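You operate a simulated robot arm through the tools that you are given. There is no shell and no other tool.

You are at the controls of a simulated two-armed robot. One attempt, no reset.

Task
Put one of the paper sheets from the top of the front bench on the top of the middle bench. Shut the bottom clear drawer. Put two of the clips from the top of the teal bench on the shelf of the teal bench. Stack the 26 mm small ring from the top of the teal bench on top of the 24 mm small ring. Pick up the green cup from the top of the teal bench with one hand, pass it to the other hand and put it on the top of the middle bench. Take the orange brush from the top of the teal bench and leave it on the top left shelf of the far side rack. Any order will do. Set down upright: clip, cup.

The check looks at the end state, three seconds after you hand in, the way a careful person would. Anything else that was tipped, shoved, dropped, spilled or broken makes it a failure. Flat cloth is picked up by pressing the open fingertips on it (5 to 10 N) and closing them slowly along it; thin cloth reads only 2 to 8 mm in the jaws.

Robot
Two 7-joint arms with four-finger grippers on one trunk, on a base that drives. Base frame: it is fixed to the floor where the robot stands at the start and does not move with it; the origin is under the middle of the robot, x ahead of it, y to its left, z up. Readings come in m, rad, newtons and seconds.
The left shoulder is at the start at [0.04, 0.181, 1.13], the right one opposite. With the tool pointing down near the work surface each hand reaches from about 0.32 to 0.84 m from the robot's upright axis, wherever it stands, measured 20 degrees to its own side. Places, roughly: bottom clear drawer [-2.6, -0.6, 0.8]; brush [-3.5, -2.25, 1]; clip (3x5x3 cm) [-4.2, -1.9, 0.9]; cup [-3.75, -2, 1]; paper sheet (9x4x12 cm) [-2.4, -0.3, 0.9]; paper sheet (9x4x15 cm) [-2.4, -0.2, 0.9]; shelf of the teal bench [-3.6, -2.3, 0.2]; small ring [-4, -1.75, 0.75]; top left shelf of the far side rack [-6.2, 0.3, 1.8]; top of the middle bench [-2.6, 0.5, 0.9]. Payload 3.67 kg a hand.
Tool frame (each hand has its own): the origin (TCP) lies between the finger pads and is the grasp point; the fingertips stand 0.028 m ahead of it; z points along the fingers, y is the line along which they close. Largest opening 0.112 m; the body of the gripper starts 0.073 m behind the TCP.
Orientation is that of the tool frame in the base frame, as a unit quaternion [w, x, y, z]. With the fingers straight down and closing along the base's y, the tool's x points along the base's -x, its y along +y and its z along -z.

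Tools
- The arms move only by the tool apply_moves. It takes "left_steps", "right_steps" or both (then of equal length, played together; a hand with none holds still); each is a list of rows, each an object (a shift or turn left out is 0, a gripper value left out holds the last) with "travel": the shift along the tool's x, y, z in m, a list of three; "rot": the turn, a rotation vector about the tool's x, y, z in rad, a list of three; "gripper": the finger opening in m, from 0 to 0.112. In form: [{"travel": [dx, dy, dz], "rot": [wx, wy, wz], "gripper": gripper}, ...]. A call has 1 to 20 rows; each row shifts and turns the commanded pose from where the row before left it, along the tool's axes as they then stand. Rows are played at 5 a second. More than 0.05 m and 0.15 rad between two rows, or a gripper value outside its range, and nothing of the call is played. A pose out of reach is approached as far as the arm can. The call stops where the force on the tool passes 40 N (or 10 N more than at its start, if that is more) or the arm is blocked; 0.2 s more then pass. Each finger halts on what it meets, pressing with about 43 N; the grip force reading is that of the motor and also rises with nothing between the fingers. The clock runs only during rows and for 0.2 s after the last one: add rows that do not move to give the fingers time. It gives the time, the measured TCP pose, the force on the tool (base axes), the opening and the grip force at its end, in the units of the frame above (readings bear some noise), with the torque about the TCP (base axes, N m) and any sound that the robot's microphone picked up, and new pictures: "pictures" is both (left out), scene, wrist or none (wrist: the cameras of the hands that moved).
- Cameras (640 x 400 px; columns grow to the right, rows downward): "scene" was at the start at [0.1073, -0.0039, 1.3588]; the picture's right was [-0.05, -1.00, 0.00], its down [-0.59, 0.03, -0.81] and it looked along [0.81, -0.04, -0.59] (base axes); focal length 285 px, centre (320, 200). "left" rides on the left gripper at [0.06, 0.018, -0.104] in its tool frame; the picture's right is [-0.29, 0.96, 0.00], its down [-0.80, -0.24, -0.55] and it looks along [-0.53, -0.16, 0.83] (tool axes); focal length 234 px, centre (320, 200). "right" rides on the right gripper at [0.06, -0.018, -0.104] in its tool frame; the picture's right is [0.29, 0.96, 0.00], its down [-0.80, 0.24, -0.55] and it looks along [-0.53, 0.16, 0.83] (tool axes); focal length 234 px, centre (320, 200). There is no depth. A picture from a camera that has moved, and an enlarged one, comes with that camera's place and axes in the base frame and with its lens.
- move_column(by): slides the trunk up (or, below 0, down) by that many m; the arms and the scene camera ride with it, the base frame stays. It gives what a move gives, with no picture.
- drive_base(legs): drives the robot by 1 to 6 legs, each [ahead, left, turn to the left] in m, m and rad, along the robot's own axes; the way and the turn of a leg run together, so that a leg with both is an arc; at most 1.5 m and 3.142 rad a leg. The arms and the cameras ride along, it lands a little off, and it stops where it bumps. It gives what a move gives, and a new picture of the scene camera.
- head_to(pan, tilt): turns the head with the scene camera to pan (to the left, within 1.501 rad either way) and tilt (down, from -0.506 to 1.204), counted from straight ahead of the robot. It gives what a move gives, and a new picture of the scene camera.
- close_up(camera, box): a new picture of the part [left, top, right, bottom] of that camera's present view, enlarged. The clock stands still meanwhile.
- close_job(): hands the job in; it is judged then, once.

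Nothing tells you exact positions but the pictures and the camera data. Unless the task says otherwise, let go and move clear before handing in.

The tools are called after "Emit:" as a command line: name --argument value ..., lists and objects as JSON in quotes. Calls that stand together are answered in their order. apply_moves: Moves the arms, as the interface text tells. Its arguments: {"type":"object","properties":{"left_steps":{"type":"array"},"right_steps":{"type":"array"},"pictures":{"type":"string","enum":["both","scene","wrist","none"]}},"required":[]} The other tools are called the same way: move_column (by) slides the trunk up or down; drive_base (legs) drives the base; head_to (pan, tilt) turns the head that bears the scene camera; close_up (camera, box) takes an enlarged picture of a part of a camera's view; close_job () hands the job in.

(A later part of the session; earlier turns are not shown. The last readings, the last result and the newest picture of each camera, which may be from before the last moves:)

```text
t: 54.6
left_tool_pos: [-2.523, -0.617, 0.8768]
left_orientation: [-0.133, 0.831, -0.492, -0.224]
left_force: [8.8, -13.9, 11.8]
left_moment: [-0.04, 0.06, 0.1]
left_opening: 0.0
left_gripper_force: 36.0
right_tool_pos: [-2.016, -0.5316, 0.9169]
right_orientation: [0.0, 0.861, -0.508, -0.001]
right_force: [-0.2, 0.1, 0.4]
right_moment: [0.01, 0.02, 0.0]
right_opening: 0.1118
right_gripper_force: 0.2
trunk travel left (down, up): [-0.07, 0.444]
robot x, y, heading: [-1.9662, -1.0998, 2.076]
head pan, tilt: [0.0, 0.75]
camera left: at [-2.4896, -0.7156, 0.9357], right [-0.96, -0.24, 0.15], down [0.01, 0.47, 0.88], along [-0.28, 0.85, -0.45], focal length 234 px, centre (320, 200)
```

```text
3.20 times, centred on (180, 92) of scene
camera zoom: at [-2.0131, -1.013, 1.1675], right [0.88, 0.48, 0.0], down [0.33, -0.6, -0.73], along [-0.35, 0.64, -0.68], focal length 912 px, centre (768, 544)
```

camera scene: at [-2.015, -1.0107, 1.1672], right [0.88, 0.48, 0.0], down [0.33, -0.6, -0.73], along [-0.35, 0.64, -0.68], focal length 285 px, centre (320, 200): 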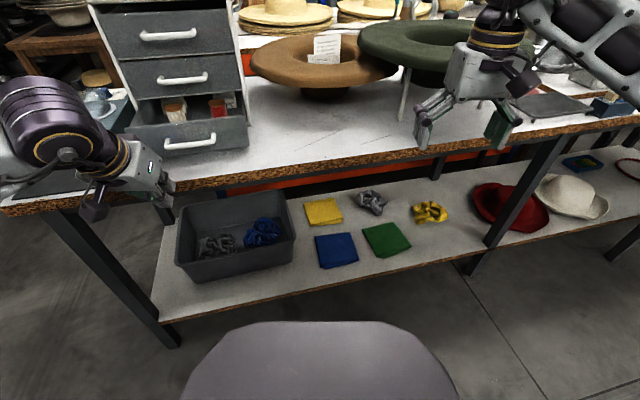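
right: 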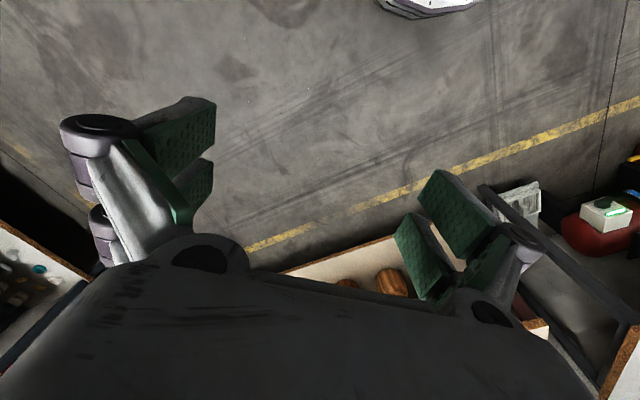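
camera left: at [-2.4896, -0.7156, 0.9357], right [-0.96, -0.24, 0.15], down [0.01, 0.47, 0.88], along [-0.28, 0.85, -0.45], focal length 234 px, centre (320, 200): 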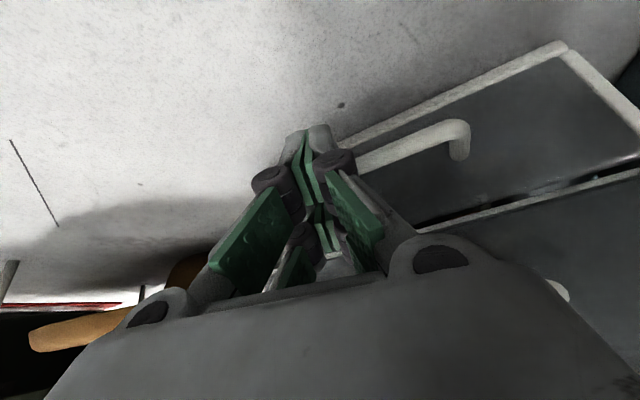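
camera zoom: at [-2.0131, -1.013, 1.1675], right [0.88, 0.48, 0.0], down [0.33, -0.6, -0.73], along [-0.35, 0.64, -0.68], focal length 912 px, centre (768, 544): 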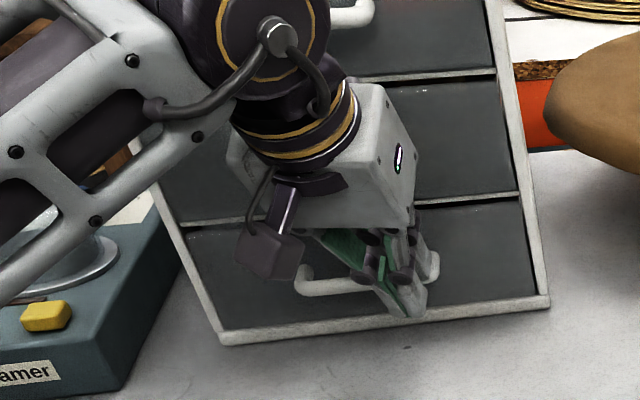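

The drawer front looks flush and the force has risen to about 20 N. I'll retreat and check it.

Emit:
apply_moves --left_steps '[{"travel": [0.026, 0, -0.015]}, {"travel": [0.026, 0, -0.015]}, {"travel": [0.035, 0, -0.02]}, {"travel": [0.035, 0, -0.02]}, {"travel": [0.026, 0, -0.015]}]' --pictures "scene"

Emit:
move_column --by 0.38

Emit:
apply_moves --left_steps '[{"rot": [0, 0.13, 0]}, {"rot": [0, 0.13, 0]}, {"rot": [0, 0.13, 0]}, {"rot": [0, 0.135, 0]}, {}]' --pictures "scene"

Emit:
close_up --camera "scene" --box '[100, 110, 300, 300]'

```text
t: 55.8
left_tool_pos: [-2.4418, -0.7635, 0.8739]
left_orientation: [-0.132, 0.832, -0.491, -0.223]
left_force: [0.5, -0.6, 1.1]
left_moment: [-0.02, 0.02, -0.02]
left_opening: 0.0
left_gripper_force: 35.7
right_tool_pos: [-2.0154, -0.5302, 0.9157]
right_orientation: [0.0, 0.861, -0.509, 0.0]
right_force: [-0.2, 1.0, 0.3]
right_moment: [0.05, -0.01, 0.0]
right_opening: 0.1121
right_gripper_force: 0.2
trunk travel left (down, up): [-0.07, 0.444]
robot x, y, heading: [-1.9637, -1.1037, 2.076]
head pan, tilt: [0.0, 0.75]
camera scene: at [-2.0149, -1.0111, 1.1672], right [0.88, 0.48, 0.0], down [0.33, -0.6, -0.73], along [-0.35, 0.64, -0.68], focal length 285 px, centre (320, 200)
```

scene: 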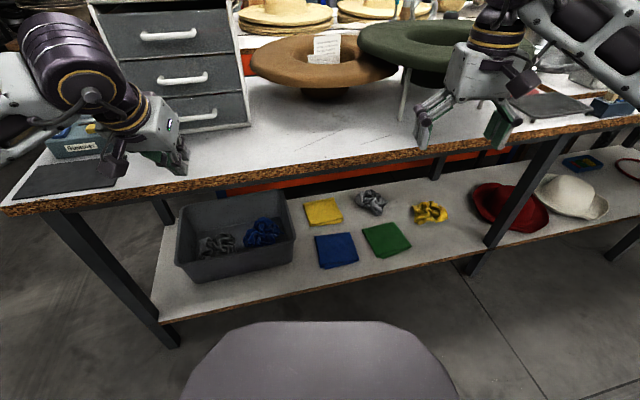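

```text
t: 59.4
left_tool_pos: [-2.4434, -0.7634, 1.2542]
left_orientation: [-0.132, 0.831, -0.491, -0.223]
left_force: [-0.2, 0.2, 0.0]
left_moment: [0.0, -0.01, 0.02]
left_opening: 0.0
left_gripper_force: 35.3
right_tool_pos: [-2.0152, -0.529, 1.2966]
right_orientation: [0.0, 0.861, -0.508, 0.0]
right_force: [0.2, 0.0, 0.5]
right_moment: [0.0, -0.02, -0.01]
right_opening: 0.1122
right_gripper_force: 0.0
trunk travel left (down, up): [-0.45, 0.064]
robot x, y, heading: [-1.9674, -1.1018, 2.069]
head pan, tilt: [0.0, 0.75]
```

```text
t: 60.6
left_tool_pos: [-2.4428, -0.7628, 1.255]
left_orientation: [0.0, 0.861, -0.508, 0.001]
left_force: [-0.5, 0.2, 0.7]
left_moment: [0.0, -0.02, -0.01]
left_opening: 0.0
left_gripper_force: 36.1
right_tool_pos: [-2.0153, -0.5299, 1.2969]
right_orientation: [0.001, 0.861, -0.509, 0.0]
right_force: [-0.3, 0.4, -0.2]
right_moment: [0.03, 0.01, 0.02]
right_opening: 0.1119
right_gripper_force: 0.0
trunk travel left (down, up): [-0.45, 0.064]
robot x, y, heading: [-1.9663, -1.1003, 2.071]
head pan, tilt: [0.0, 0.75]
camera scene: at [-2.015, -1.0111, 1.5485], right [0.88, 0.48, 0.0], down [0.33, -0.6, -0.73], along [-0.35, 0.64, -0.68], focal length 285 px, centre (320, 200)
```

scene: 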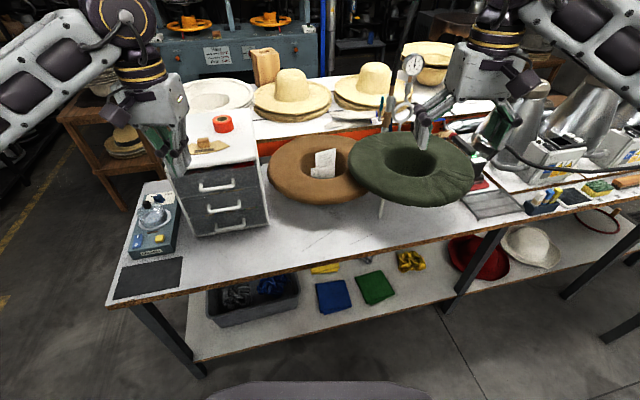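

```text
2.11 times, centred on (200, 205) of scene
camera zoom: at [-2.015, -1.0111, 1.5485], right [0.88, 0.48, 0.0], down [0.33, -0.6, -0.73], along [-0.35, 0.64, -0.68], focal length 600 px, centre (573, 190)
```

zoom: 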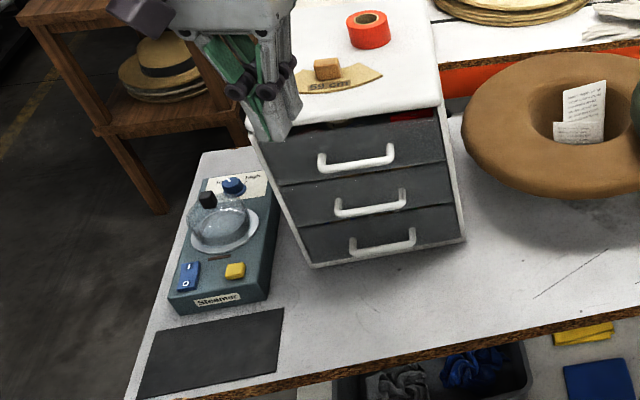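

The bottom drawer is shut. The bench is yawed about 12° to me, so I'll retract the left hand, turn left 0.2 rad to square up, and move ahead about 0.17 m for the paper.

Emit:
apply_moves --left_steps '[{"travel": [0.04, 0, 0]}, {"travel": [0.04, 0, 0]}, {"travel": [0.03, 0, 0]}]' --pictures "none"

Emit:
drive_base --legs '[[0, 0, 0.2], [0.12, 0, 0]]'

Emit:
head_to --pan -0.25 --tilt 0.75

Emit:
close_up --camera "scene" --box '[220, 90, 420, 215]'

```text
t: 61.4
left_tool_pos: [-2.3889, -0.8598, 1.255]
left_orientation: [0.0, 0.861, -0.509, 0.0]
left_force: [0.4, 0.3, 0.1]
left_moment: [0.03, 0.01, 0.02]
left_opening: 0.0
left_gripper_force: 35.9
right_tool_pos: [-2.0157, -0.5305, 1.2976]
right_orientation: [0.001, 0.861, -0.508, 0.0]
right_force: [-0.6, -0.1, -0.1]
right_moment: [-0.02, 0.01, 0.0]
right_opening: 0.1117
right_gripper_force: 0.0
trunk travel left (down, up): [-0.45, 0.064]
robot x, y, heading: [-1.9652, -1.1012, 2.073]
head pan, tilt: [0.0, 0.75]
```

```text
t: 63.5
left_tool_pos: [-2.5074, -0.8555, 1.2545]
left_orientation: [0.0, 0.907, -0.421, -0.001]
left_force: [0.8, 0.1, -0.6]
left_moment: [0.01, 0.04, 0.03]
left_opening: 0.0
left_gripper_force: 35.6
right_tool_pos: [-2.2051, -0.4599, 1.2973]
right_orientation: [-0.001, 0.907, -0.42, -0.001]
right_force: [-0.1, -0.5, -0.9]
right_moment: [0.02, 0.02, 0.01]
right_opening: 0.1122
right_gripper_force: 0.1
trunk travel left (down, up): [-0.45, 0.064]
robot x, y, heading: [-2.0432, -1.0077, 2.272]
head pan, tilt: [0.0, 0.75]
camera scene: at [-2.1092, -0.9313, 1.5486], right [0.76, 0.65, 0.0], down [0.44, -0.52, -0.73], along [-0.47, 0.56, -0.68], focal length 285 px, centre (320, 200)
```

scene: 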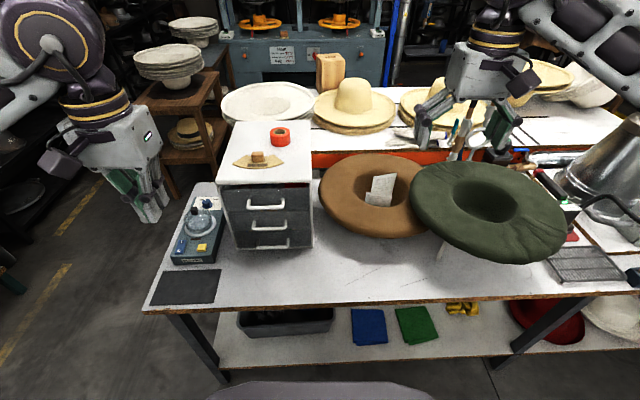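

```text
t: 64.3
left_tool_pos: [-2.5072, -0.8541, 1.2538]
left_orientation: [0.001, 0.907, -0.421, 0.001]
left_force: [0.1, 0.3, 0.1]
left_moment: [0.0, 0.01, 0.02]
left_opening: 0.0
left_gripper_force: 35.8
right_tool_pos: [-2.2062, -0.4581, 1.2969]
right_orientation: [0.0, 0.907, -0.421, 0.001]
right_force: [-1.0, 0.5, 0.7]
right_moment: [0.01, -0.03, -0.01]
right_opening: 0.1123
right_gripper_force: 0.1
trunk travel left (down, up): [-0.45, 0.064]
robot x, y, heading: [-2.0416, -1.014, 2.274]
head pan, tilt: [-0.25, 0.75]
camera scene: at [-2.0937, -0.9174, 1.5483], right [0.9, 0.44, 0.0], down [0.3, -0.61, -0.73], along [-0.32, 0.66, -0.68], focal length 285 px, centre (320, 200)
```

scene: 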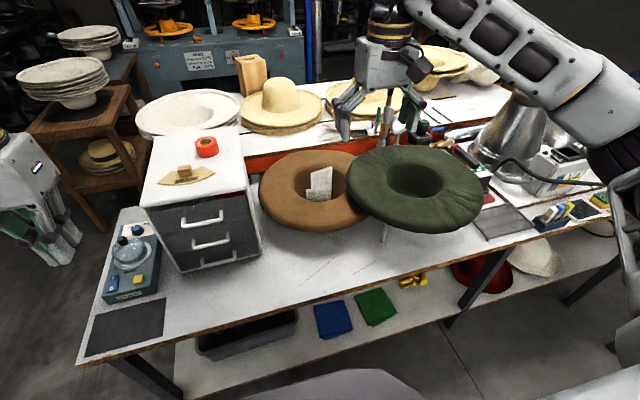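

```text
3.20 times, centred on (320, 152) of scene
camera zoom: at [-2.0937, -0.9174, 1.5483], right [0.9, 0.44, 0.0], down [0.3, -0.61, -0.73], along [-0.32, 0.66, -0.68], focal length 912 px, centre (320, 352)
```

zoom: 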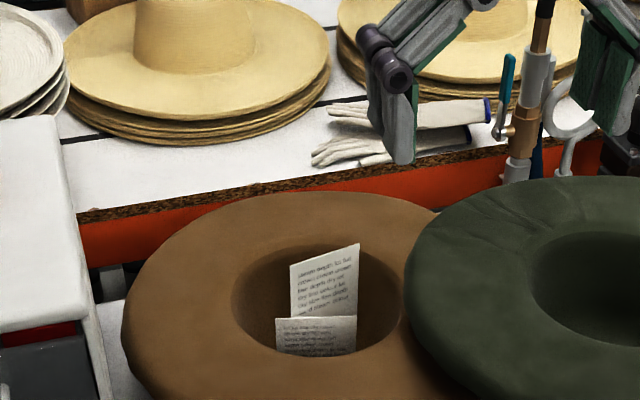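

I'm now square to the front bench. The middle bench lies behind it, so before grasping paper I'll look for where it can be reached and where it has free space.

Emit:
move_column --by 0.06

Emit:
head_to --pan -0.7 --tilt 0.4

Emit:
head_to --pan 0.15 --tilt 0.45

Emit:
close_up --camera "scene" --box '[100, 20, 420, 200]'

```text
t: 65.3
left_tool_pos: [-2.5061, -0.8552, 1.3136]
left_orientation: [0.0, 0.907, -0.422, 0.0]
left_force: [0.9, 0.2, -0.6]
left_moment: [-0.03, -0.01, -0.04]
left_opening: 0.0
left_gripper_force: 35.3
right_tool_pos: [-2.206, -0.4589, 1.3564]
right_orientation: [0.0, 0.907, -0.421, 0.0]
right_force: [-0.3, 0.9, -0.2]
right_moment: [-0.04, -0.01, 0.01]
right_opening: 0.1124
right_gripper_force: 0.0
trunk travel left (down, up): [-0.51, 0.004]
robot x, y, heading: [-2.0451, -1.0111, 2.272]
head pan, tilt: [-0.25, 0.75]
```

```text
t: 66.2
left_tool_pos: [-2.5072, -0.8565, 1.3136]
left_orientation: [0.0, 0.907, -0.422, 0.0]
left_force: [-0.1, 0.2, -1.2]
left_moment: [-0.01, 0.01, -0.01]
left_opening: 0.0002
left_gripper_force: 35.8
right_tool_pos: [-2.2055, -0.4592, 1.3559]
right_orientation: [-0.001, 0.907, -0.42, -0.001]
right_force: [-0.4, 0.3, -0.4]
right_moment: [-0.01, 0.01, 0.0]
right_opening: 0.112
right_gripper_force: 0.0
trunk travel left (down, up): [-0.51, 0.004]
robot x, y, heading: [-2.0437, -1.0114, 2.274]
head pan, tilt: [-0.7, 0.4]
camera scene: at [-2.0568, -0.9006, 1.6387], right [1.0, 0.0, 0.0], down [0.0, -0.39, -0.92], along [0.0, 0.92, -0.39], focal length 285 px, centre (320, 200)
```

scene: 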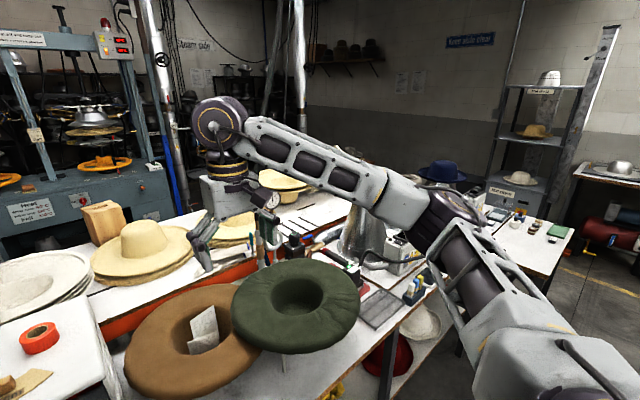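

```text
t: 67.3
left_tool_pos: [-2.5069, -0.8556, 1.3138]
left_orientation: [0.0, 0.907, -0.421, 0.0]
left_force: [0.3, -0.2, -0.8]
left_moment: [-0.01, 0.01, 0.0]
left_opening: 0.0
left_gripper_force: 35.4
right_tool_pos: [-2.205, -0.4594, 1.356]
right_orientation: [0.0, 0.907, -0.421, -0.001]
right_force: [0.5, 0.1, -0.1]
right_moment: [-0.01, -0.03, 0.02]
right_opening: 0.1119
right_gripper_force: 0.0
trunk travel left (down, up): [-0.51, 0.004]
robot x, y, heading: [-2.0396, -1.01, 2.269]
head pan, tilt: [0.15, 0.45]
camera scene: at [-2.1256, -0.9326, 1.6341], right [0.66, 0.75, 0.0], down [0.33, -0.29, -0.9], along [-0.68, 0.59, -0.44], focal length 285 px, centre (320, 200)
```

scene: 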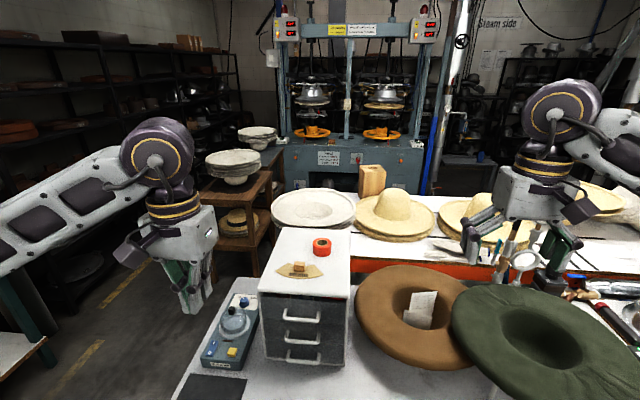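

```text
2.00 times, centred on (260, 110) of scene
camera zoom: at [-2.1256, -0.9326, 1.6341], right [0.66, 0.75, 0.0], down [0.33, -0.29, -0.9], along [-0.68, 0.59, -0.44], focal length 570 px, centre (440, 380)
```

zoom: 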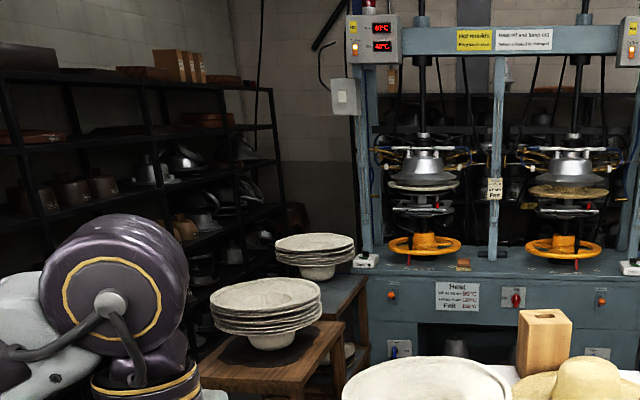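

The middle bench can be reached from its left end, where its front-left corner is free. First I'll take the tall sheet with the right hand: it's at about (-2.42,-0.24), top near z≈0.975. I'll advance, lower the trunk a bit and turn the right wrist so it closes across the sheet.

Emit:
drive_base --legs '[[0.08, 0, 0]]'

Emit:
move_column --by -0.16

Emit:
apply_moves --right_steps '[{"rot": [0, 0, 0.15], "gripper": 0.06}, {"rot": [0, 0, 0.15]}, {"rot": [0, 0, 0.15]}, {"rot": [0, 0, 0.15]}, {"rot": [0, 0, 0.15]}, {"rot": [0, 0, 0.15]}, {"rot": [0, 0, 0.15]}, {"rot": [0, 0, 0.15]}, {"rot": [0, 0, 0.09]}, {}]' --pictures "wrist"

Emit:
head_to --pan -0.25 --tilt 0.75

```text
t: 68.4
left_tool_pos: [-2.5527, -0.8006, 1.3161]
left_orientation: [-0.001, 0.907, -0.42, -0.002]
left_force: [0.5, -1.1, 0.0]
left_moment: [0.05, 0.05, 0.0]
left_opening: 0.0001
left_gripper_force: 35.7
right_tool_pos: [-2.2517, -0.4044, 1.3592]
right_orientation: [-0.001, 0.907, -0.422, -0.003]
right_force: [-0.2, 0.0, 0.0]
right_moment: [0.05, 0.04, 0.0]
right_opening: 0.1121
right_gripper_force: 0.0
trunk travel left (down, up): [-0.51, 0.004]
robot x, y, heading: [-2.0927, -0.9502, 2.269]
head pan, tilt: [0.15, 0.45]
camera scene: at [-2.1714, -0.8788, 1.6347], right [0.66, 0.75, 0.0], down [0.33, -0.28, -0.9], along [-0.68, 0.59, -0.43], focal length 285 px, centre (320, 200)
```

scene: 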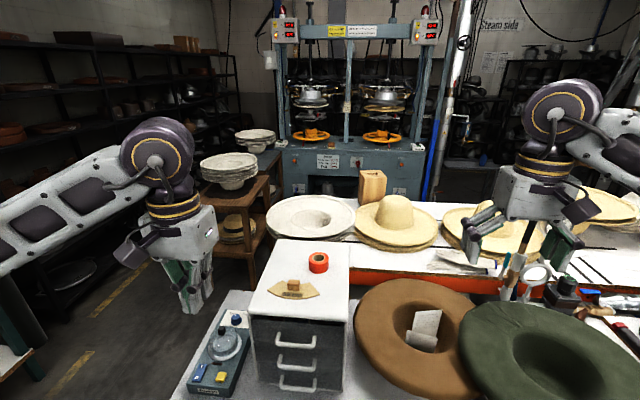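

```text
t: 70.2
left_tool_pos: [-2.5571, -0.7966, 1.1529]
left_orientation: [0.0, 0.907, -0.421, 0.001]
left_force: [0.2, 0.4, 0.8]
left_moment: [0.01, -0.01, 0.0]
left_opening: 0.0
left_gripper_force: 36.1
right_tool_pos: [-2.2555, -0.3989, 1.1958]
right_orientation: [-0.001, 0.907, -0.421, 0.0]
right_force: [-0.3, -0.1, -0.7]
right_moment: [0.03, 0.01, -0.01]
right_opening: 0.112
right_gripper_force: 0.0
trunk travel left (down, up): [-0.35, 0.164]
robot x, y, heading: [-2.0927, -0.9511, 2.275]
head pan, tilt: [0.15, 0.45]
```

```text
t: 72.4
left_tool_pos: [-2.5575, -0.7958, 1.1531]
left_orientation: [-0.001, 0.907, -0.421, 0.0]
left_force: [-0.4, -0.6, 0.0]
left_moment: [0.01, 0.04, -0.02]
left_opening: 0.0
left_gripper_force: 35.4
right_tool_pos: [-2.2564, -0.4014, 1.1957]
right_orientation: [0.001, -0.472, 0.882, 0.0]
right_force: [-0.1, 0.1, 0.3]
right_moment: [0.02, -0.01, -0.03]
right_opening: 0.0599
right_gripper_force: 0.1
trunk travel left (down, up): [-0.35, 0.164]
robot x, y, heading: [-2.0955, -0.9494, 2.274]
head pan, tilt: [0.15, 0.45]
camera right: at [-2.2742, -0.4593, 1.3003], right [-0.96, 0.29, 0.0], down [0.24, 0.8, 0.55], along [0.16, 0.53, -0.83], focal length 234 px, centre (320, 200)
```

right: 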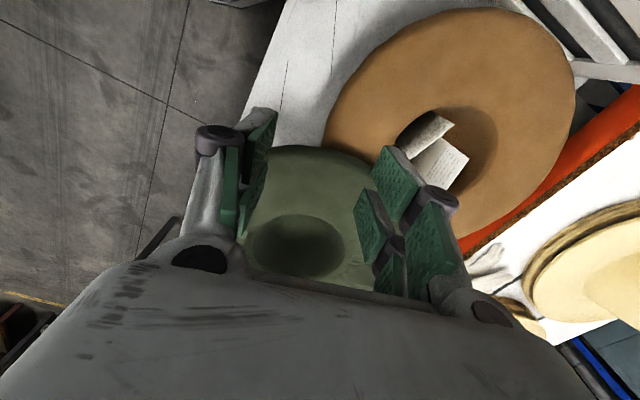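

```text
t: 73.3
left_tool_pos: [-2.556, -0.7962, 1.1535]
left_orientation: [0.0, 0.907, -0.421, 0.001]
left_force: [0.4, 0.1, -0.2]
left_moment: [0.03, 0.04, 0.05]
left_opening: 0.0
left_gripper_force: 36.3
right_tool_pos: [-2.2563, -0.3991, 1.1973]
right_orientation: [0.0, -0.472, 0.882, 0.001]
right_force: [0.2, -0.3, 0.2]
right_moment: [-0.03, 0.02, 0.01]
right_opening: 0.0604
right_gripper_force: 0.1
trunk travel left (down, up): [-0.35, 0.164]
robot x, y, heading: [-2.093, -0.9532, 2.268]
head pan, tilt: [-0.25, 0.75]
camera scene: at [-2.1432, -0.8592, 1.4474], right [0.9, 0.44, 0.0], down [0.3, -0.61, -0.73], along [-0.32, 0.66, -0.68], focal length 285 px, centre (320, 200)
```

scene: 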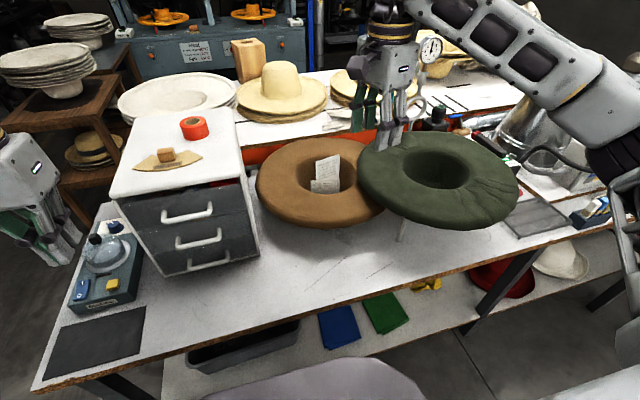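

The right wrist camera now sees both sheets from above. I'll zoom in from both cameras to fix the tall sheet's position.

Emit:
close_up --camera "right" --box '[380, 80, 520, 210]'

Emit:
close_up --camera "scene" --box '[250, 110, 410, 210]'

```text
3.08 times, centred on (450, 145) of right
camera zoom: at [-2.2741, -0.4594, 1.3003], right [-0.96, 0.29, 0.0], down [0.24, 0.8, 0.55], along [0.16, 0.53, -0.83], focal length 720 px, centre (-80, 369)
```

zoom: 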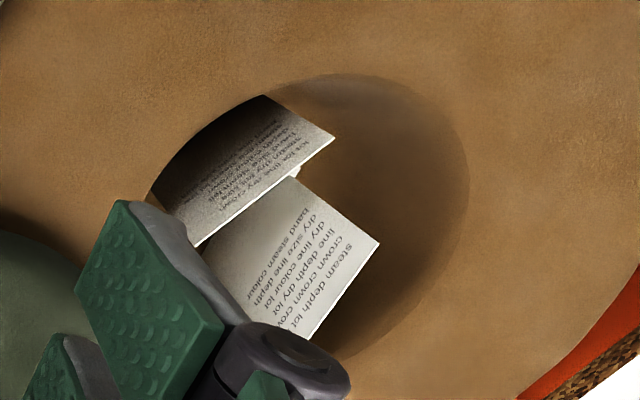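

```text
4.00 times, centred on (330, 160) of scene
camera zoom: at [-2.1432, -0.8592, 1.4474], right [0.9, 0.44, 0.0], down [0.3, -0.61, -0.73], along [-0.32, 0.66, -0.68], focal length 1141 px, centre (280, 360)
```

zoom: 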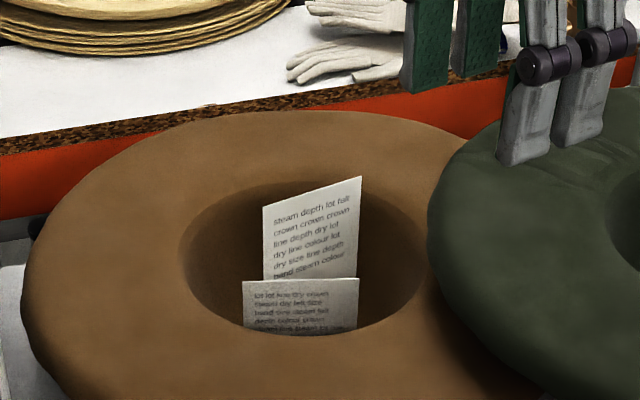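

The tall sheet's top edge runs from about (-2.445,-0.26) to (-2.392,-0.19) at z≈0.975, nearly vertical. I'll bring the right hand above its middle and check before descending.

Emit:
apply_moves --right_steps '[{"travel": [-0.0116, 0.0467, 0]}, {"travel": [-0.0116, 0.0467, 0]}, {"travel": [-0.0116, 0.0467, 0]}, {"travel": [-0.0116, 0.0467, 0]}, {"travel": [-0.0116, 0.0467, 0]}, {"travel": [0, 0, 0.05]}, {"travel": [0, 0, 0.05]}, {"travel": [0, 0, 0.04]}, {}]' --pictures "wrist"

Emit:
close_up --camera "scene" --box '[250, 110, 410, 210]'

Emit:
close_up --camera "right" --box '[200, 80, 440, 260]'

```text
t: 75.3
left_tool_pos: [-2.5564, -0.795, 1.1539]
left_orientation: [0.0, 0.907, -0.421, -0.001]
left_force: [-0.2, -0.5, -0.2]
left_moment: [0.01, 0.01, 0.01]
left_opening: 0.0001
left_gripper_force: 35.6
right_tool_pos: [-2.418, -0.2182, 1.0547]
right_orientation: [-0.001, -0.472, 0.882, 0.0]
right_force: [0.0, 1.0, 0.4]
right_moment: [-0.05, 0.03, -0.01]
right_opening: 0.0599
right_gripper_force: 0.0
trunk travel left (down, up): [-0.35, 0.164]
robot x, y, heading: [-2.0937, -0.9476, 2.271]
head pan, tilt: [-0.25, 0.75]
camera right: at [-2.4358, -0.2788, 1.1585], right [-0.96, 0.29, 0.0], down [0.24, 0.8, 0.55], along [0.16, 0.53, -0.83], focal length 234 px, centre (320, 200)
```

right: 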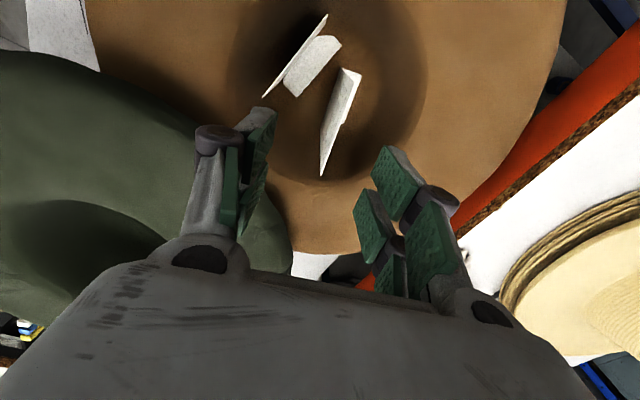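

```text
4.00 times, centred on (330, 160) of scene
camera zoom: at [-2.1419, -0.8579, 1.4474], right [0.9, 0.44, 0.0], down [0.3, -0.61, -0.73], along [-0.32, 0.66, -0.68], focal length 1141 px, centre (280, 360)
```

zoom: 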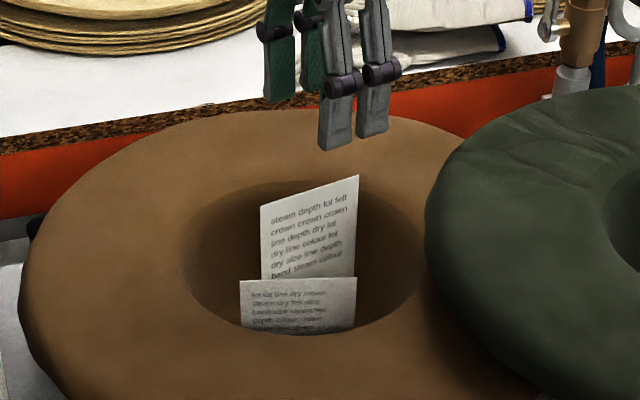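

```text
2.22 times, centred on (320, 170) of right
camera zoom: at [-2.4358, -0.2788, 1.1585], right [-0.96, 0.29, 0.0], down [0.24, 0.8, 0.55], along [0.16, 0.53, -0.83], focal length 520 px, centre (320, 267)
```

zoom: 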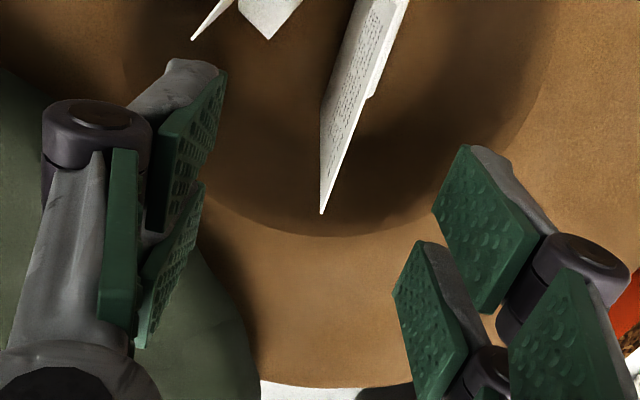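

The sheet is about 1 cm toward the far finger, otherwise well lined up. I'll centre and descend to z≈0.95.

Emit:
apply_moves --right_steps '[{"travel": [0.01, 0.011, 0]}, {"travel": [0, 0, 0.035]}, {"travel": [0, 0, 0.035]}, {"travel": [0, 0, 0.037]}, {}]' --pictures "wrist"

Emit:
close_up --camera "scene" --box '[250, 110, 410, 210]'

```text
t: 76.5
left_tool_pos: [-2.5574, -0.7954, 1.1548]
left_orientation: [0.0, 0.907, -0.421, 0.0]
left_force: [0.1, 0.5, 0.2]
left_moment: [0.01, 0.02, -0.01]
left_opening: 0.0002
left_gripper_force: 35.2
right_tool_pos: [-2.4336, -0.225, 0.9501]
right_orientation: [-0.001, -0.473, 0.881, 0.001]
right_force: [0.2, 0.6, -0.5]
right_moment: [-0.03, 0.02, -0.02]
right_opening: 0.0599
right_gripper_force: 0.1
trunk travel left (down, up): [-0.35, 0.164]
robot x, y, heading: [-2.0932, -0.9522, 2.271]
head pan, tilt: [-0.25, 0.75]
camera right: at [-2.4506, -0.2839, 1.0532], right [-0.96, 0.29, 0.0], down [0.24, 0.8, 0.55], along [0.16, 0.53, -0.83], focal length 234 px, centre (320, 200)
```

right: 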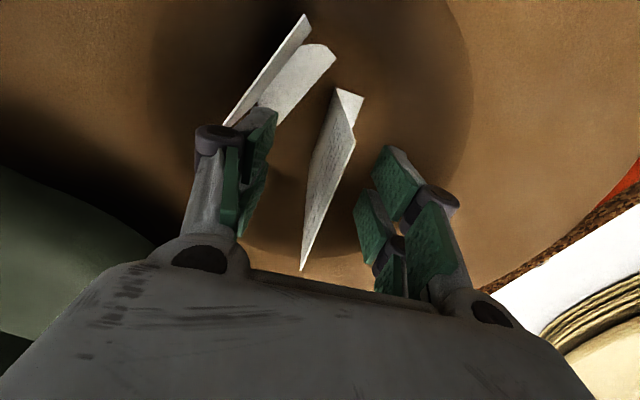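

```text
4.00 times, centred on (330, 160) of scene
camera zoom: at [-2.1426, -0.8592, 1.4474], right [0.9, 0.44, 0.0], down [0.3, -0.61, -0.73], along [-0.32, 0.66, -0.68], focal length 1141 px, centre (280, 360)
```

zoom: 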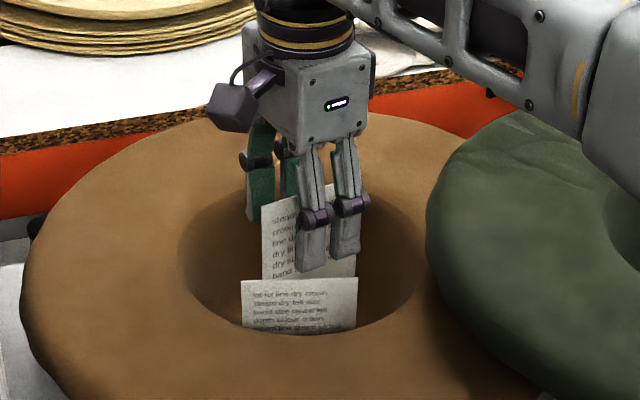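

The sheet stands between the open fingers. Closing slowly.

Emit:
apply_moves --right_steps '[{"gripper": 0.045}, {"gripper": 0.03}, {"gripper": 0.018}, {"gripper": 0.008}, {"gripper": 0.0}, {}, {}]' --pictures "wrist"

Emit:
close_up --camera "scene" --box '[250, 110, 410, 210]'

```text
t: 78.1
left_tool_pos: [-2.5565, -0.7956, 1.1535]
left_orientation: [0.0, 0.907, -0.421, 0.0]
left_force: [-0.6, 0.6, 0.2]
left_moment: [-0.01, 0.02, -0.01]
left_opening: 0.0003
left_gripper_force: 35.6
right_tool_pos: [-2.4341, -0.2251, 0.9492]
right_orientation: [0.0, -0.473, 0.881, -0.001]
right_force: [0.7, -0.1, 0.5]
right_moment: [0.03, -0.02, 0.03]
right_opening: 0.0063
right_gripper_force: 37.8
trunk travel left (down, up): [-0.35, 0.164]
robot x, y, heading: [-2.0917, -0.9517, 2.27]
head pan, tilt: [-0.25, 0.75]
camera right: at [-2.4511, -0.284, 1.0534], right [-0.96, 0.29, 0.0], down [0.24, 0.8, 0.55], along [0.16, 0.53, -0.83], focal length 234 px, centre (320, 200)
```

right: 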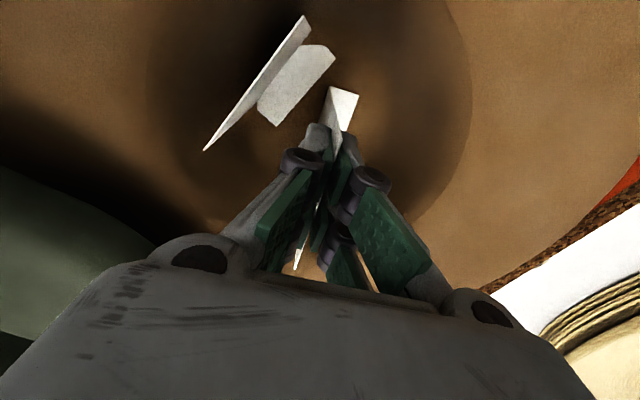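

```text
4.00 times, centred on (330, 160) of scene
camera zoom: at [-2.1431, -0.8591, 1.4474], right [0.9, 0.44, 0.0], down [0.3, -0.61, -0.73], along [-0.32, 0.66, -0.68], focal length 1141 px, centre (280, 360)
```

zoom: 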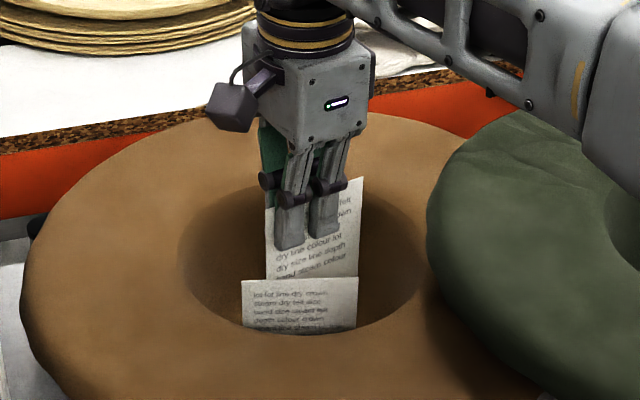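

It's gripped (6 mm). Lifting straight up.

Emit:
apply_moves --right_steps '[{"travel": [0, 0, -0.03]}, {"travel": [0, 0, -0.04]}, {"travel": [0, 0, -0.05]}, {"travel": [0, 0, -0.05]}, {"travel": [0, 0, -0.05]}, {}]' --pictures "both"

Emit:
close_up --camera "scene" --box '[250, 60, 410, 210]'

```text
t: 79.5
left_tool_pos: [-2.5571, -0.7967, 1.1527]
left_orientation: [0.0, 0.907, -0.421, 0.0]
left_force: [1.0, 0.9, -0.4]
left_moment: [-0.01, 0.02, -0.02]
left_opening: 0.0
left_gripper_force: 35.4
right_tool_pos: [-2.4329, -0.2227, 1.1697]
right_orientation: [-0.001, -0.472, 0.881, -0.001]
right_force: [0.3, -0.4, -0.9]
right_moment: [-0.06, 0.01, -0.04]
right_opening: 0.0061
right_gripper_force: 38.2
trunk travel left (down, up): [-0.35, 0.164]
robot x, y, heading: [-2.0936, -0.949, 2.27]
head pan, tilt: [-0.25, 0.75]
camera scene: at [-2.1428, -0.8581, 1.4473], right [0.9, 0.44, 0.0], down [0.3, -0.61, -0.73], along [-0.32, 0.66, -0.68], focal length 285 px, centre (320, 200)
camera right: at [-2.4497, -0.2834, 1.2743], right [-0.96, 0.29, 0.0], down [0.24, 0.8, 0.55], along [0.16, 0.53, -0.83], focal length 234 px, centre (320, 200)
```

scene: 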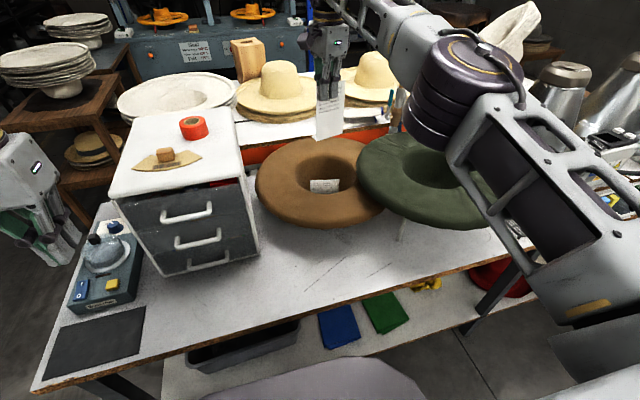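
right: 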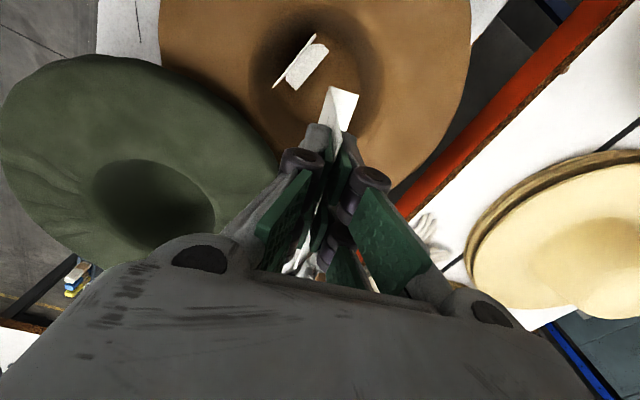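

```text
2.67 times, centred on (330, 135) of scene
camera zoom: at [-2.1428, -0.8581, 1.4473], right [0.9, 0.44, 0.0], down [0.3, -0.61, -0.73], along [-0.32, 0.66, -0.68], focal length 760 px, centre (293, 373)
```

zoom: 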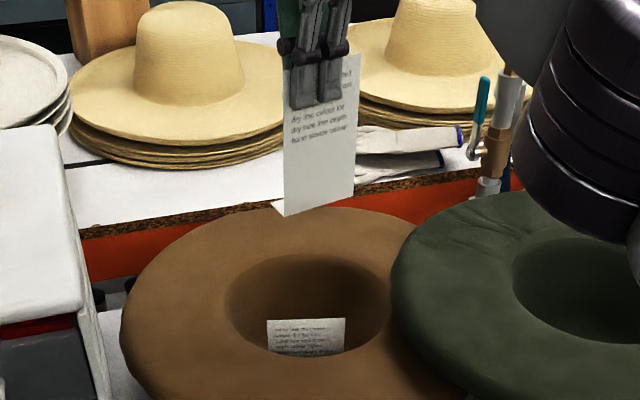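

The tall sheet is free and the short one is still in place. I'll raise the trunk, retract the hand, back off, and go round the left end of the island.

Emit:
move_column --by 0.16

Emit:
apply_moves --right_steps '[{"travel": [0, -0.04, 0]}, {"travel": [0, -0.05, 0]}, {"travel": [0, -0.05, 0]}, {"travel": [0, -0.05, 0]}]' --pictures "none"

Emit:
drive_base --legs '[[-0.4, 0, 0]]'

Emit:
head_to --pan 0.9 --tilt 0.5

```text
t: 81.3
left_tool_pos: [-2.5567, -0.7967, 1.3142]
left_orientation: [0.0, 0.907, -0.421, 0.001]
left_force: [1.0, 0.3, -0.8]
left_moment: [-0.01, 0.0, -0.03]
left_opening: 0.0001
left_gripper_force: 36.1
right_tool_pos: [-2.4315, -0.2244, 1.3309]
right_orientation: [0.0, -0.473, 0.881, 0.0]
right_force: [0.1, 0.0, -0.3]
right_moment: [0.0, -0.04, -0.01]
right_opening: 0.0061
right_gripper_force: 37.8
trunk travel left (down, up): [-0.51, 0.004]
robot x, y, heading: [-2.0935, -0.9485, 2.27]
head pan, tilt: [-0.25, 0.75]
```

```text
t: 82.3
left_tool_pos: [-2.5549, -0.7965, 1.3153]
left_orientation: [0.002, 0.907, -0.421, -0.001]
left_force: [-0.2, -0.5, -0.6]
left_moment: [-0.02, 0.02, 0.0]
left_opening: 0.0002
left_gripper_force: 35.7
right_tool_pos: [-2.27, -0.3283, 1.3314]
right_orientation: [-0.002, -0.469, 0.883, -0.001]
right_force: [-1.4, -4.3, 0.2]
right_moment: [0.41, -0.06, 0.0]
right_opening: 0.0059
right_gripper_force: 37.7
trunk travel left (down, up): [-0.51, 0.004]
robot x, y, heading: [-2.0893, -0.9466, 2.271]
head pan, tilt: [-0.25, 0.75]
```

```text
t: 84.9
left_tool_pos: [-2.3001, -1.0971, 1.312]
left_orientation: [0.001, 0.906, -0.422, 0.001]
left_force: [0.1, 0.6, 0.0]
left_moment: [-0.01, 0.01, -0.01]
left_opening: 0.0002
left_gripper_force: 35.4
right_tool_pos: [-2.0138, -0.6318, 1.3307]
right_orientation: [-0.001, -0.47, 0.883, -0.001]
right_force: [-0.7, 0.0, -0.5]
right_moment: [0.0, -0.01, 0.01]
right_opening: 0.0061
right_gripper_force: 38.1
trunk travel left (down, up): [-0.51, 0.004]
robot x, y, heading: [-1.836, -1.2568, 2.27]
head pan, tilt: [-0.25, 0.75]
camera scene: at [-1.887, -1.1623, 1.6075], right [0.9, 0.43, 0.0], down [0.3, -0.62, -0.73], along [-0.32, 0.66, -0.68], focal length 285 px, centre (320, 200)
```

scene: 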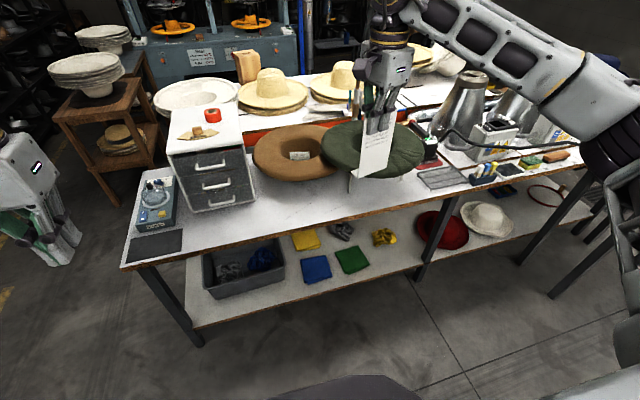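

```text
t: 86.2
left_tool_pos: [-2.2999, -1.1001, 1.3135]
left_orientation: [0.0, 0.906, -0.423, -0.001]
left_force: [0.6, -0.7, -0.5]
left_moment: [0.0, 0.0, 0.0]
left_opening: 0.0001
left_gripper_force: 36.0
right_tool_pos: [-2.0134, -0.6331, 1.3305]
right_orientation: [0.0, -0.47, 0.882, 0.0]
right_force: [0.1, 0.2, 0.7]
right_moment: [0.01, 0.01, -0.02]
right_opening: 0.0058
right_gripper_force: 38.7
trunk travel left (down, up): [-0.51, 0.004]
robot x, y, heading: [-1.8309, -1.2537, 2.268]
head pan, tilt: [0.901, 0.499]
camera scene: at [-1.9407, -1.2412, 1.6296], right [-0.03, 1.0, 0.0], down [0.48, 0.01, -0.88], along [-0.88, -0.02, -0.48], focal length 285 px, centre (320, 200)
```

scene: 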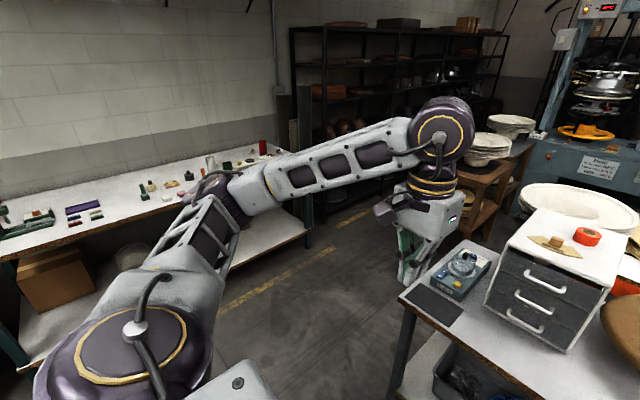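

The gap between the island's left end and the teal bench is about 1.25 m wide. I'll strafe left into it, then turn right to face along the island.

Emit:
drive_base --legs '[[0, 1.05, 0]]'

Emit:
drive_base --legs '[[0.5, 0, 0]]'

Emit:
head_to --pan -0.6 --tilt 0.6

```text
t: 91.8
left_tool_pos: [-3.0919, -1.7715, 1.3134]
left_orientation: [0.0, 0.908, -0.419, 0.0]
left_force: [0.5, 0.3, 0.0]
left_moment: [0.0, 0.01, -0.02]
left_opening: 0.0
left_gripper_force: 35.0
right_tool_pos: [-2.8097, -1.3024, 1.3306]
right_orientation: [-0.001, -0.473, 0.881, 0.001]
right_force: [0.1, 0.1, -0.8]
right_moment: [-0.03, -0.01, 0.0]
right_opening: 0.0059
right_gripper_force: 37.8
trunk travel left (down, up): [-0.51, 0.004]
robot x, y, heading: [-2.6279, -1.9235, 2.273]
head pan, tilt: [0.901, 0.499]
camera scene: at [-2.7328, -1.9103, 1.6297], right [-0.03, 1.0, 0.0], down [0.48, 0.02, -0.88], along [-0.88, -0.03, -0.48], focal length 285 px, centre (320, 200)
```

scene: 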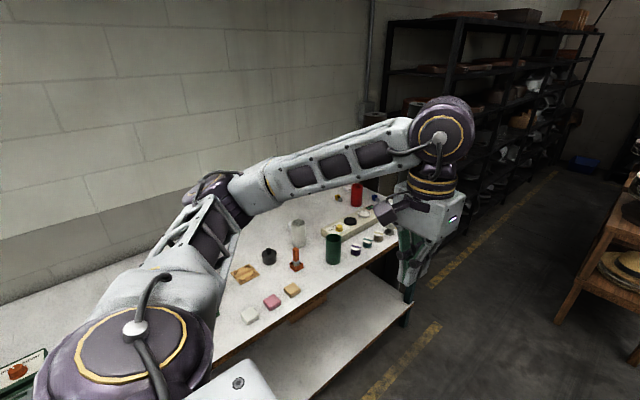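

```text
t: 94.8
left_tool_pos: [-3.4234, -1.3833, 1.3137]
left_orientation: [-0.001, 0.908, -0.42, -0.001]
left_force: [-0.3, 0.6, -0.5]
left_moment: [0.01, 0.01, -0.01]
left_opening: 0.0001
left_gripper_force: 35.7
right_tool_pos: [-3.1403, -0.9151, 1.3318]
right_orientation: [0.001, -0.473, 0.881, 0.001]
right_force: [1.4, 0.1, -0.1]
right_moment: [-0.02, 0.0, 0.02]
right_opening: 0.006
right_gripper_force: 38.0
trunk travel left (down, up): [-0.51, 0.004]
robot x, y, heading: [-2.9587, -1.5349, 2.28]
head pan, tilt: [0.901, 0.499]
camera scene: at [-3.0634, -1.5227, 1.6297], right [-0.03, 1.0, 0.0], down [0.48, 0.02, -0.88], along [-0.88, -0.03, -0.48], focal length 285 px, centre (320, 200)
```

scene: 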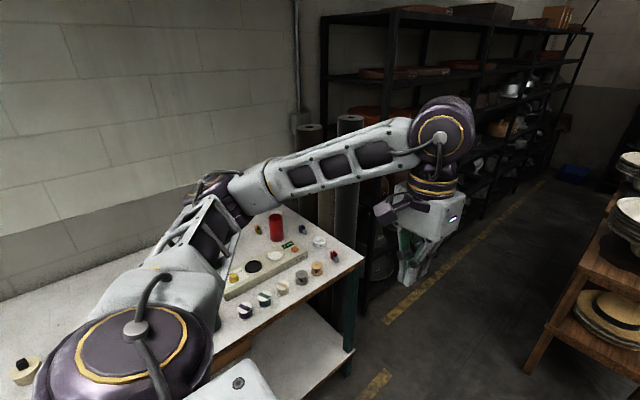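

```text
t: 96.4
left_tool_pos: [-3.4245, -1.3829, 1.3142]
left_orientation: [0.0, 0.908, -0.42, 0.0]
left_force: [0.2, 0.0, 0.0]
left_moment: [0.01, -0.03, -0.01]
left_opening: 0.0
left_gripper_force: 35.6
right_tool_pos: [-3.1412, -0.9133, 1.3313]
right_orientation: [-0.001, -0.473, 0.881, 0.0]
right_force: [0.0, 0.2, -1.0]
right_moment: [0.02, -0.01, 0.02]
right_opening: 0.0059
right_gripper_force: 37.7
trunk travel left (down, up): [-0.51, 0.004]
robot x, y, heading: [-2.962, -1.5348, 2.275]
head pan, tilt: [-0.6, 0.6]
camera scene: at [-2.9827, -1.4305, 1.6205], right [0.99, 0.1, 0.0], down [0.06, -0.56, -0.82], along [-0.09, 0.82, -0.57], focal length 285 px, centre (320, 200)
```

scene: 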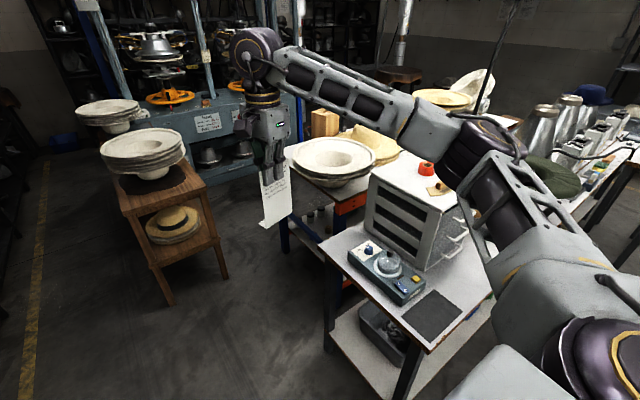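

From the left end I can see the plate stack near the middle bench's corner. I'll zoom in to judge the free surface.

Emit:
close_up --camera "scene" --box '[260, 100, 460, 225]'

```text
3.20 times, centred on (360, 162) of scene
camera zoom: at [-2.9827, -1.4305, 1.6205], right [0.99, 0.1, 0.0], down [0.06, -0.56, -0.82], along [-0.09, 0.82, -0.57], focal length 912 px, centre (192, 320)
```

zoom: 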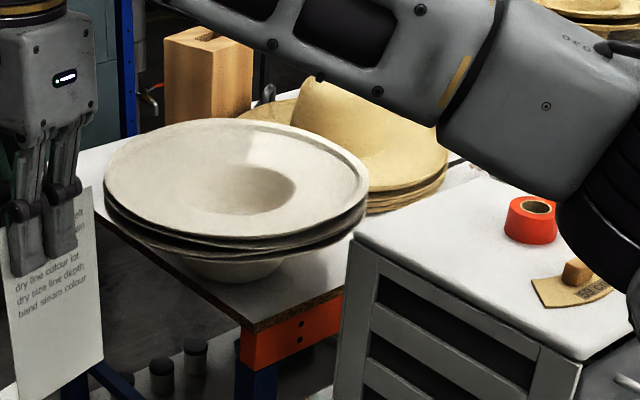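

The front strip of the middle bench (right of the plates) is the best spot. I'll drive further in between and turn right to face it from the left end.

Emit:
drive_base --legs '[[1.0, 0.0, 0], [0, 0, -0.8]]'

Emit:
head_to --pan -0.6 --tilt 0.7

```text
t: 104.0
left_tool_pos: [-3.8201, -0.3342, 1.3129]
left_orientation: [0.0, -0.672, 0.74, 0.0]
left_force: [-0.5, 0.2, 0.6]
left_moment: [0.03, 0.01, 0.02]
left_opening: 0.0
left_gripper_force: 35.1
right_tool_pos: [-3.2876, -0.2107, 1.3312]
right_orientation: [0.0, -0.094, 0.996, 0.001]
right_force: [0.5, 0.3, -0.3]
right_moment: [0.0, -0.02, -0.01]
right_opening: 0.0062
right_gripper_force: 37.8
trunk travel left (down, up): [-0.51, 0.004]
robot x, y, heading: [-3.6058, -0.7729, 1.473]
head pan, tilt: [-0.6, 0.6]
camera scene: at [-3.5476, -0.6848, 1.6205], right [0.77, -0.64, 0.0], down [-0.36, -0.43, -0.82], along [0.53, 0.63, -0.57], focal length 285 px, centre (320, 200)
```

scene: 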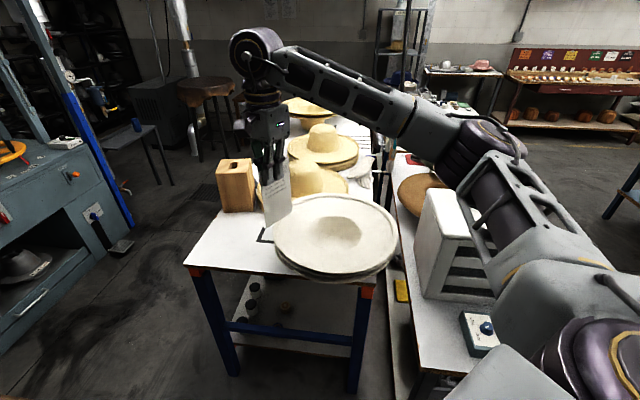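

```text
t: 104.7
left_tool_pos: [-3.8194, -0.3346, 1.3134]
left_orientation: [0.0, -0.673, 0.74, 0.0]
left_force: [-0.6, 0.1, -0.2]
left_moment: [0.02, -0.03, 0.0]
left_opening: 0.0001
left_gripper_force: 35.8
right_tool_pos: [-3.2853, -0.2111, 1.3301]
right_orientation: [0.0, -0.093, 0.996, 0.0]
right_force: [-0.2, -0.3, 0.7]
right_moment: [0.01, -0.03, 0.01]
right_opening: 0.0059
right_gripper_force: 38.5
trunk travel left (down, up): [-0.51, 0.004]
robot x, y, heading: [-3.6033, -0.7742, 1.478]
head pan, tilt: [-0.6, 0.7]
camera scene: at [-3.5494, -0.6875, 1.6119], right [0.77, -0.64, 0.0], down [-0.41, -0.49, -0.77], along [0.49, 0.59, -0.64], focal length 285 px, centre (320, 200)
```

scene: 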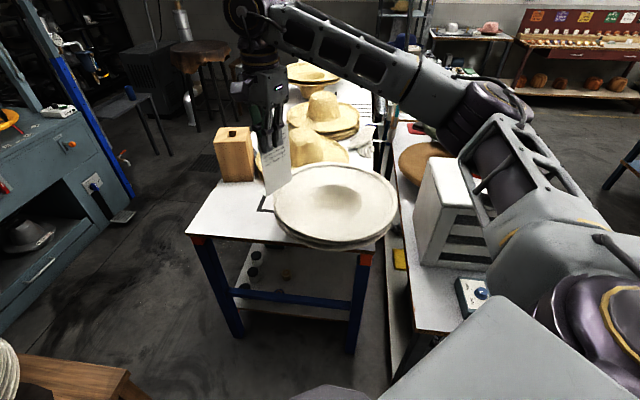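

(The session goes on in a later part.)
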